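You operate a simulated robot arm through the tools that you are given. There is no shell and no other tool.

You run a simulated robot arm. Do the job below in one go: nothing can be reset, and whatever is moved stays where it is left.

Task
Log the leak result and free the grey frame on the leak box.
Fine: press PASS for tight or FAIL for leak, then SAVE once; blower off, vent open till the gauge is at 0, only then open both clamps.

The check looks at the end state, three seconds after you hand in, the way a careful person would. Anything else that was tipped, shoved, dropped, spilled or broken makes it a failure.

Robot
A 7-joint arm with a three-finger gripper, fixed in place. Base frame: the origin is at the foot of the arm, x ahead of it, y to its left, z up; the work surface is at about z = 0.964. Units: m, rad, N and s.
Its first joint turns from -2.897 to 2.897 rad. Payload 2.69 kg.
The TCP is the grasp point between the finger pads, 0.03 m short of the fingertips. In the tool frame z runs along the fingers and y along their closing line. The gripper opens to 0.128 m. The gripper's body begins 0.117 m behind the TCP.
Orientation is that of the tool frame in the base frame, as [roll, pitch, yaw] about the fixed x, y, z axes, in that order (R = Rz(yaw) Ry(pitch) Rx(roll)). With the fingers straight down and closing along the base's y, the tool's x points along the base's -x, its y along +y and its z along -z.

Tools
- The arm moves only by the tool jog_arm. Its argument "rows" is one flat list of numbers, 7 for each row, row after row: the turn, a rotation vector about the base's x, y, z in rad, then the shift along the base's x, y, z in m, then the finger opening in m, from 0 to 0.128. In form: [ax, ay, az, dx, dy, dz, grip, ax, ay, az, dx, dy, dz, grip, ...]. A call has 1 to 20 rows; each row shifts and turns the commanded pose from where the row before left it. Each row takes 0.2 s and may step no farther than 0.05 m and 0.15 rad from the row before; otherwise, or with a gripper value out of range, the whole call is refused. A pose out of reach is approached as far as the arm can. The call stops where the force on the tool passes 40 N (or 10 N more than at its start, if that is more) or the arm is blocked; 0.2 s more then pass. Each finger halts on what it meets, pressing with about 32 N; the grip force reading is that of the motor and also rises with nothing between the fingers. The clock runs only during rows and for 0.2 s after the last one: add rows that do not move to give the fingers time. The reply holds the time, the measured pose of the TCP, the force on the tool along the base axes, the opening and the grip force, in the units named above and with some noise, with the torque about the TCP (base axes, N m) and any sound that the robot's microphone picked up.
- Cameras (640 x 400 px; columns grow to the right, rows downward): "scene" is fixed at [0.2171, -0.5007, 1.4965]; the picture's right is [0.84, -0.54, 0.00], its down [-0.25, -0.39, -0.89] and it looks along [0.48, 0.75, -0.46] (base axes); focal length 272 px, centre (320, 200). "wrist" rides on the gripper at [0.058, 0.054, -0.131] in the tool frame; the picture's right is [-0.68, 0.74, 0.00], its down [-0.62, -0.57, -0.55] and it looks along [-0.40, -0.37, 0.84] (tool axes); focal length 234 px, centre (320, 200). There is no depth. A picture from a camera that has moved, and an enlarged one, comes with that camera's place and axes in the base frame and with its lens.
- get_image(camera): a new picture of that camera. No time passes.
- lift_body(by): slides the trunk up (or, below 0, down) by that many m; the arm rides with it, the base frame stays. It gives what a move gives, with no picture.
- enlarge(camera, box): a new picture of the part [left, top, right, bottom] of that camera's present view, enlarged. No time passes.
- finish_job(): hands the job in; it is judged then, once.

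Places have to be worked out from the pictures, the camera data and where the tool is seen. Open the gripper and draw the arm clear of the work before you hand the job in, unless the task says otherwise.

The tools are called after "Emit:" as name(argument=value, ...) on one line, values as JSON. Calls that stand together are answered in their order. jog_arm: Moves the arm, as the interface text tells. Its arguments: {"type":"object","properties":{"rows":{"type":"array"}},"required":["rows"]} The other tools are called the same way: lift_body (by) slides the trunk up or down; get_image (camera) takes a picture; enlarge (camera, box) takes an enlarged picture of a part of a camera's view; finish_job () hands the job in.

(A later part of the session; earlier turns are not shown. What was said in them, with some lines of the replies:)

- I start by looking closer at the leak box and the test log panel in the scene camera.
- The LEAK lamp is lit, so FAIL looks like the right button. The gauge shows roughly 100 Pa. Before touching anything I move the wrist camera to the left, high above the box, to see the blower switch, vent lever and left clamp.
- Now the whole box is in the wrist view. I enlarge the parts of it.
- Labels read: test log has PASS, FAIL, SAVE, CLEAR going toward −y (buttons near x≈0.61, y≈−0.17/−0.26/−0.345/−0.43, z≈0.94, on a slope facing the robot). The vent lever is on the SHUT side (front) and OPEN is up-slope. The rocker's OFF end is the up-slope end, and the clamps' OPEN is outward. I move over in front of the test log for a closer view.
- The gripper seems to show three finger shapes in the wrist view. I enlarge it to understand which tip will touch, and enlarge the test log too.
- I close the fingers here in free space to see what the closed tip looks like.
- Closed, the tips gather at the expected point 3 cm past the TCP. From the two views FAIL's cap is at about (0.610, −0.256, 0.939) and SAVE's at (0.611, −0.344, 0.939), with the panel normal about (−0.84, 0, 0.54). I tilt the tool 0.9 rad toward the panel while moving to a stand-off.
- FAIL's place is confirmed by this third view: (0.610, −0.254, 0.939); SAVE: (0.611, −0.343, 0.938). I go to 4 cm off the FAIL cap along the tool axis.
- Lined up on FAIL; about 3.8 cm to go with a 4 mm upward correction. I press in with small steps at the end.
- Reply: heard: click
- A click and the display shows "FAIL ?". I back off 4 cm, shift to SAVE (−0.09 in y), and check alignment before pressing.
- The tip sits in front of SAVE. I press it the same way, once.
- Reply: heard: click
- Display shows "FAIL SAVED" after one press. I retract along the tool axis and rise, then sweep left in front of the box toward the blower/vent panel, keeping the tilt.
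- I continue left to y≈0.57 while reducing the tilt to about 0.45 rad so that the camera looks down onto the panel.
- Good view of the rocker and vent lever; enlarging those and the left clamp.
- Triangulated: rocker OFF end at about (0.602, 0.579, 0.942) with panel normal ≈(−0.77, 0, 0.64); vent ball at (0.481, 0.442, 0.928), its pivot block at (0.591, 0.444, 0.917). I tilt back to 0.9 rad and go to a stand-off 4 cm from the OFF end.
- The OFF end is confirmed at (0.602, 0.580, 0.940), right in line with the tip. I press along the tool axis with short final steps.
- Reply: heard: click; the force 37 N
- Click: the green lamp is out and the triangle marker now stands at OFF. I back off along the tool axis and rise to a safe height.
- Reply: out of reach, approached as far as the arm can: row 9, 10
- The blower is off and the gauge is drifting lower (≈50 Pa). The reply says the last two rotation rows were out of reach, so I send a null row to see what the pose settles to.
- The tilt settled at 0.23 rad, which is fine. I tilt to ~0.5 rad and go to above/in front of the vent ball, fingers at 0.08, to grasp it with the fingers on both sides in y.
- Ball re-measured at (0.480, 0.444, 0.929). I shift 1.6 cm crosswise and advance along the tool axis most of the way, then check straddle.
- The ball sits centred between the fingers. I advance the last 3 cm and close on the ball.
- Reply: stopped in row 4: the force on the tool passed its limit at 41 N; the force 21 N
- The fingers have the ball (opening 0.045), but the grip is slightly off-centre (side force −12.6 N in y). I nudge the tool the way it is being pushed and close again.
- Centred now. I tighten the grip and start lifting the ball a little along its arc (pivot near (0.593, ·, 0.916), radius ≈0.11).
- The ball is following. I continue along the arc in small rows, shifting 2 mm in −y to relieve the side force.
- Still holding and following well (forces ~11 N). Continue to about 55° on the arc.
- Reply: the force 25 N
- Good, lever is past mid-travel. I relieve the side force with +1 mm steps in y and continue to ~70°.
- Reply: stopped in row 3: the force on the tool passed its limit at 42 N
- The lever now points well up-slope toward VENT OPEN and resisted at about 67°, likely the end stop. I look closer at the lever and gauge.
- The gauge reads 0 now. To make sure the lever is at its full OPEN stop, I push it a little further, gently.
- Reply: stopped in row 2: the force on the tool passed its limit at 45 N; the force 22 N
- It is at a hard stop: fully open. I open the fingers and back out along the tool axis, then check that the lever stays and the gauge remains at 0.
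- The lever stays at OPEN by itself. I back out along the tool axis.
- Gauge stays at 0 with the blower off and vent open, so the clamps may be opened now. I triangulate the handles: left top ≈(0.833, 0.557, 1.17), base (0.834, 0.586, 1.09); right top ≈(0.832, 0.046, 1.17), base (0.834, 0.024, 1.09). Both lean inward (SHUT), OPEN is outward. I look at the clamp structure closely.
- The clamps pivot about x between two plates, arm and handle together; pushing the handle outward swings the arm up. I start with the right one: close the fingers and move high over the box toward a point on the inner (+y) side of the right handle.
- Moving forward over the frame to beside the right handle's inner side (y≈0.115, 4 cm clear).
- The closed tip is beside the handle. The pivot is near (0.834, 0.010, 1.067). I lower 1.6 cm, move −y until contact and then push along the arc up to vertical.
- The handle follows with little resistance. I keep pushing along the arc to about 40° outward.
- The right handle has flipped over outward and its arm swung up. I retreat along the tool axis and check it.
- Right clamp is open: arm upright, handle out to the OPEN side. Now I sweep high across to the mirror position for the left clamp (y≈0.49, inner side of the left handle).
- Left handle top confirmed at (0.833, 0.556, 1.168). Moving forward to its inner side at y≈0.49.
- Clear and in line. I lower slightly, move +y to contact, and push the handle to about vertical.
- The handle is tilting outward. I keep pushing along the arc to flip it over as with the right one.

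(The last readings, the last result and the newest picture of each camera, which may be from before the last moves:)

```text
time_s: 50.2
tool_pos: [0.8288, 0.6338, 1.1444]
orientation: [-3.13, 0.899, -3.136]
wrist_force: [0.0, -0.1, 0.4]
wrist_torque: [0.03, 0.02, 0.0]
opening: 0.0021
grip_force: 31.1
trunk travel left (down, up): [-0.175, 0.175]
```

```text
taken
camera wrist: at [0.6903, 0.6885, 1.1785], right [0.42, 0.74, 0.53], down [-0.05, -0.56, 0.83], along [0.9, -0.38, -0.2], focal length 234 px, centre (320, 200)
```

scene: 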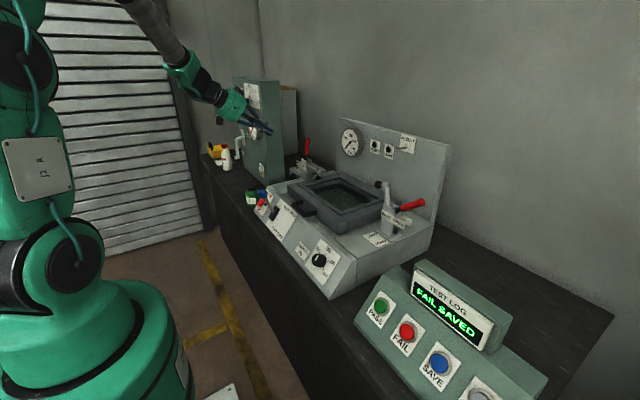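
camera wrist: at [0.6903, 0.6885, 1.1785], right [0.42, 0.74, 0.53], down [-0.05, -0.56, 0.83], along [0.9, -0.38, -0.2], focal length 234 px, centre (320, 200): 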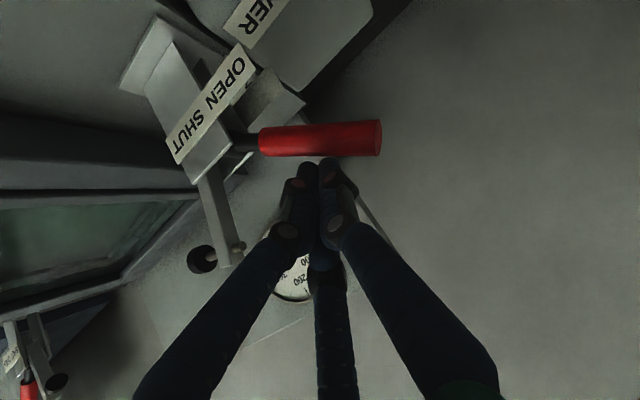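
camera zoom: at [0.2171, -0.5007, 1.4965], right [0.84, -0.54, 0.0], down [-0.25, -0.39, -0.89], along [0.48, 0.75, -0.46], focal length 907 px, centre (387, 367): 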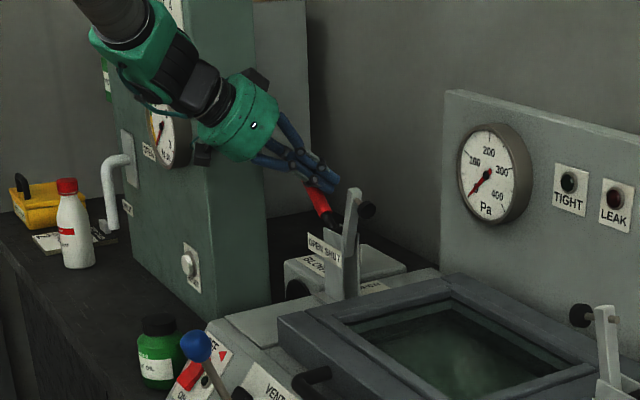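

The left clamp flipped as well, its arm is upright. I retreat along the tool axis and verify both.

Emit:
jog_arm(rows=[0, 0, 0, -0.0352, 0, 0.028, 0, 0, 0, 0, -0.0352, 0, 0.028, 0, 0, 0, 0, -0.0352, 0, 0.028, 0, 0, 0, 0, -0.0352, 0, 0.028, 0, 0, 0, 0, -0.0352, -0.02, 0.02, 0, 0, 0, 0, -0.0352, -0.02, 0.02, 0, 0, 0, 0, 0, 0, 0, 0])

Emit:
get_image(camera="wrist")

Emit:
enlarge(camera="scene", box=[230, 110, 350, 220])

Emit:
enlarge(camera="scene", box=[330, 110, 450, 250])

```text
time_s: 51.8
tool_pos: [0.6161, 0.5897, 1.2973]
orientation: [-3.131, 0.904, -3.136]
wrist_force: [-0.6, -0.7, 0.4]
wrist_torque: [0.06, 0.0, 0.06]
opening: 0.0022
grip_force: 31.4
trunk travel left (down, up): [-0.175, 0.175]
```

```text
taken
camera wrist: at [0.477, 0.6448, 1.331], right [0.42, 0.74, 0.53], down [-0.05, -0.56, 0.83], along [0.9, -0.38, -0.2], focal length 234 px, centre (320, 200)
```

wrist: 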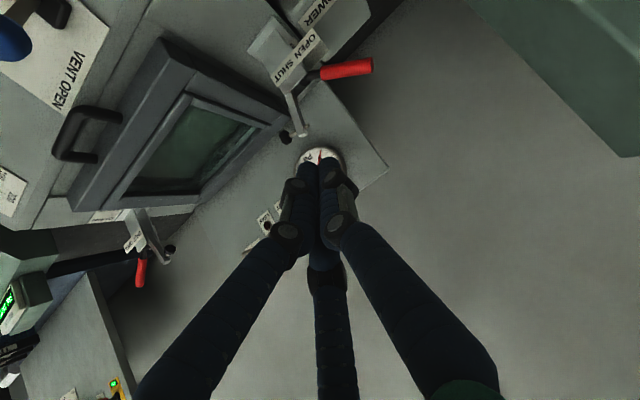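

```text
3.64 times, centred on (290, 165) of scene
camera zoom: at [0.2171, -0.5007, 1.4965], right [0.84, -0.54, 0.0], down [-0.25, -0.39, -0.89], along [0.48, 0.75, -0.46], focal length 990 px, centre (429, 327)
```

zoom: 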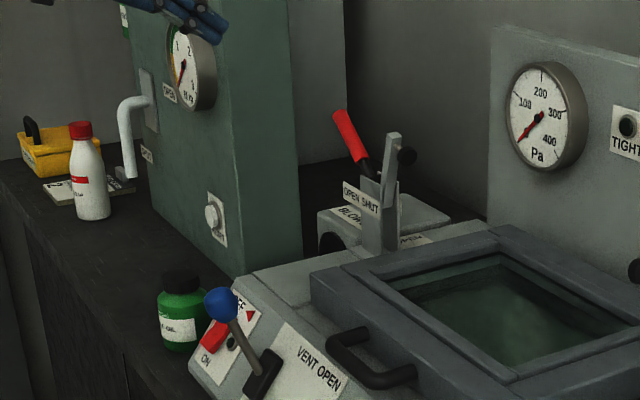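

```text
2.86 times, centred on (390, 180) of scene
camera zoom: at [0.2171, -0.5007, 1.4965], right [0.84, -0.54, 0.0], down [-0.25, -0.39, -0.89], along [0.48, 0.75, -0.46], focal length 777 px, centre (120, 257)
```

zoom: 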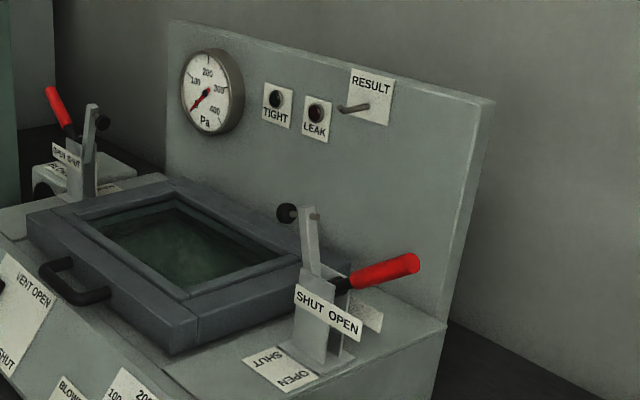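

Both clamps are open symmetrically (handles ≈53° outward, arms upright), the gauge is at 0, the vent is open, the blower is OFF and the log shows saved. I withdraw the arm up and back, then open the gripper.

Emit:
jog_arm(rows=[0, 0, 0, -0.035, -0.02, 0.015, 0, 0, 0.1, 0, -0.035, -0.02, 0.015, 0, 0, 0.1, 0, -0.035, -0.02, 0.015, 0, 0, 0.1, 0, -0.03, -0.02, 0.015, 0.04, 0, 0.1, 0, -0.02, -0.02, 0.015, 0.08, 0, 0, 0, 0, 0, 0, 0.128, 0, 0, 0, 0, 0, 0, 0.128, 0, 0, 0, 0, 0, 0, 0.128])

Emit:
get_image(camera="scene")

Emit:
enlarge(camera="scene", box=[230, 110, 450, 270])

Emit:
enlarge(camera="scene", box=[330, 240, 570, 400])

Emit:
get_image(camera="wrist")

```text
time_s: 53.6
tool_pos: [0.4618, 0.4924, 1.372]
orientation: [-3.134, 0.503, -3.14]
wrist_force: [-0.5, 0.3, 0.4]
wrist_torque: [0.06, -0.07, 0.0]
opening: 0.1281
grip_force: 0.1
trunk travel left (down, up): [-0.175, 0.175]
```

```text
taken
```

scene: 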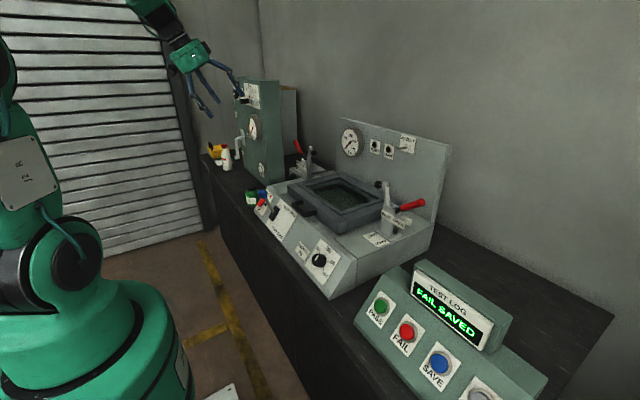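

```text
2.50 times, centred on (340, 190) of scene
camera zoom: at [0.2171, -0.5007, 1.4965], right [0.84, -0.54, 0.0], down [-0.25, -0.39, -0.89], along [0.48, 0.75, -0.46], focal length 680 px, centre (270, 225)
```

zoom: 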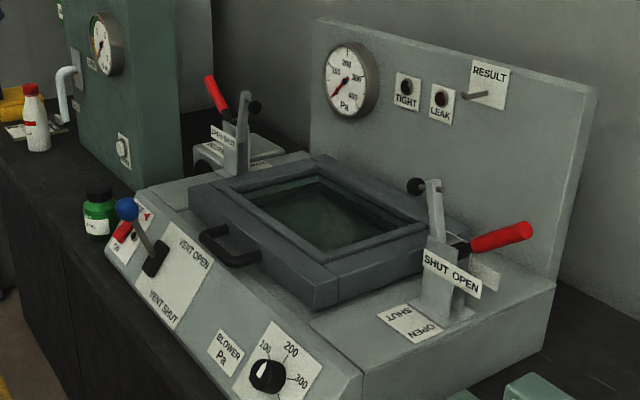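

```text
2.50 times, centred on (450, 320) of scene
camera zoom: at [0.2171, -0.5007, 1.4965], right [0.84, -0.54, 0.0], down [-0.25, -0.39, -0.89], along [0.48, 0.75, -0.46], focal length 680 px, centre (-5, -100)
```

zoom: 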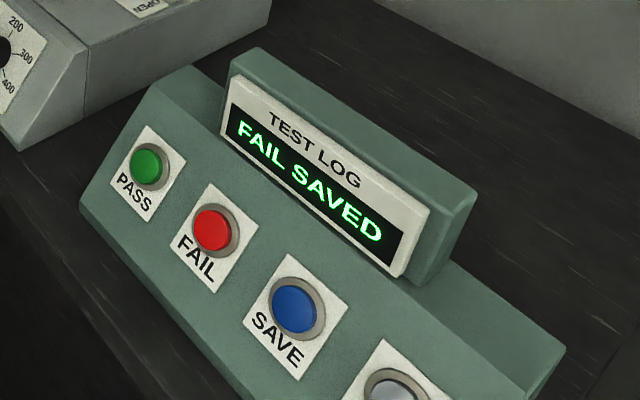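

```text
taken
camera wrist: at [0.3475, 0.5474, 1.4588], right [0.59, 0.74, 0.32], down [0.28, -0.56, 0.78], along [0.76, -0.38, -0.54], focal length 234 px, centre (320, 200)
```

wrist: 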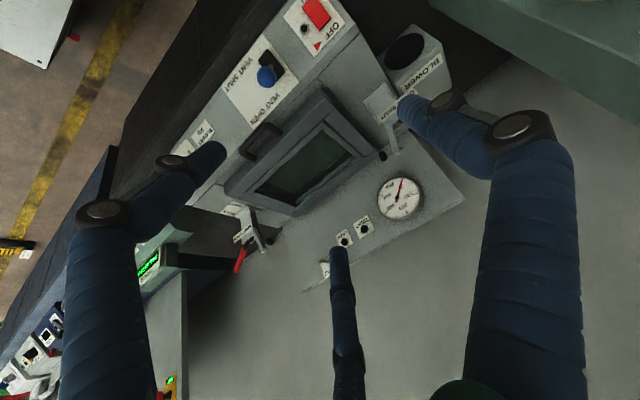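

Everything is as wanted: the log shows FAIL SAVED, the blower is OFF, the vent is OPEN, the gauge is at 0, both clamps are open, the gripper is open and the arm is clear. I hand the job in.

Emit:
finish_job()

```text
The job is handed in.
```

The leak result is logged as FAIL, and the grey frame is unclamped on the leak box. I've handed the job in.

- **Result:** the LEAK lamp was lit, so I pressed FAIL and then SAVE once. The test log shows "FAIL SAVED". The LEAK lamp went out once I began opening the clamps, after the result was saved.
- **Blower and vent:** the blower switch is at OFF and its green lamp is out. The vent lever is at its OPEN stop and stays there by itself. The gauge read 0 before I touched either clamp.
- **Clamps:** both handles are out on the OPEN side and both arms are upright. I did not move the frame.
- **Arm:** the gripper is open and the arm is up and back, clear of the work.

The last pictures showed nothing tipped, shoved or dropped.
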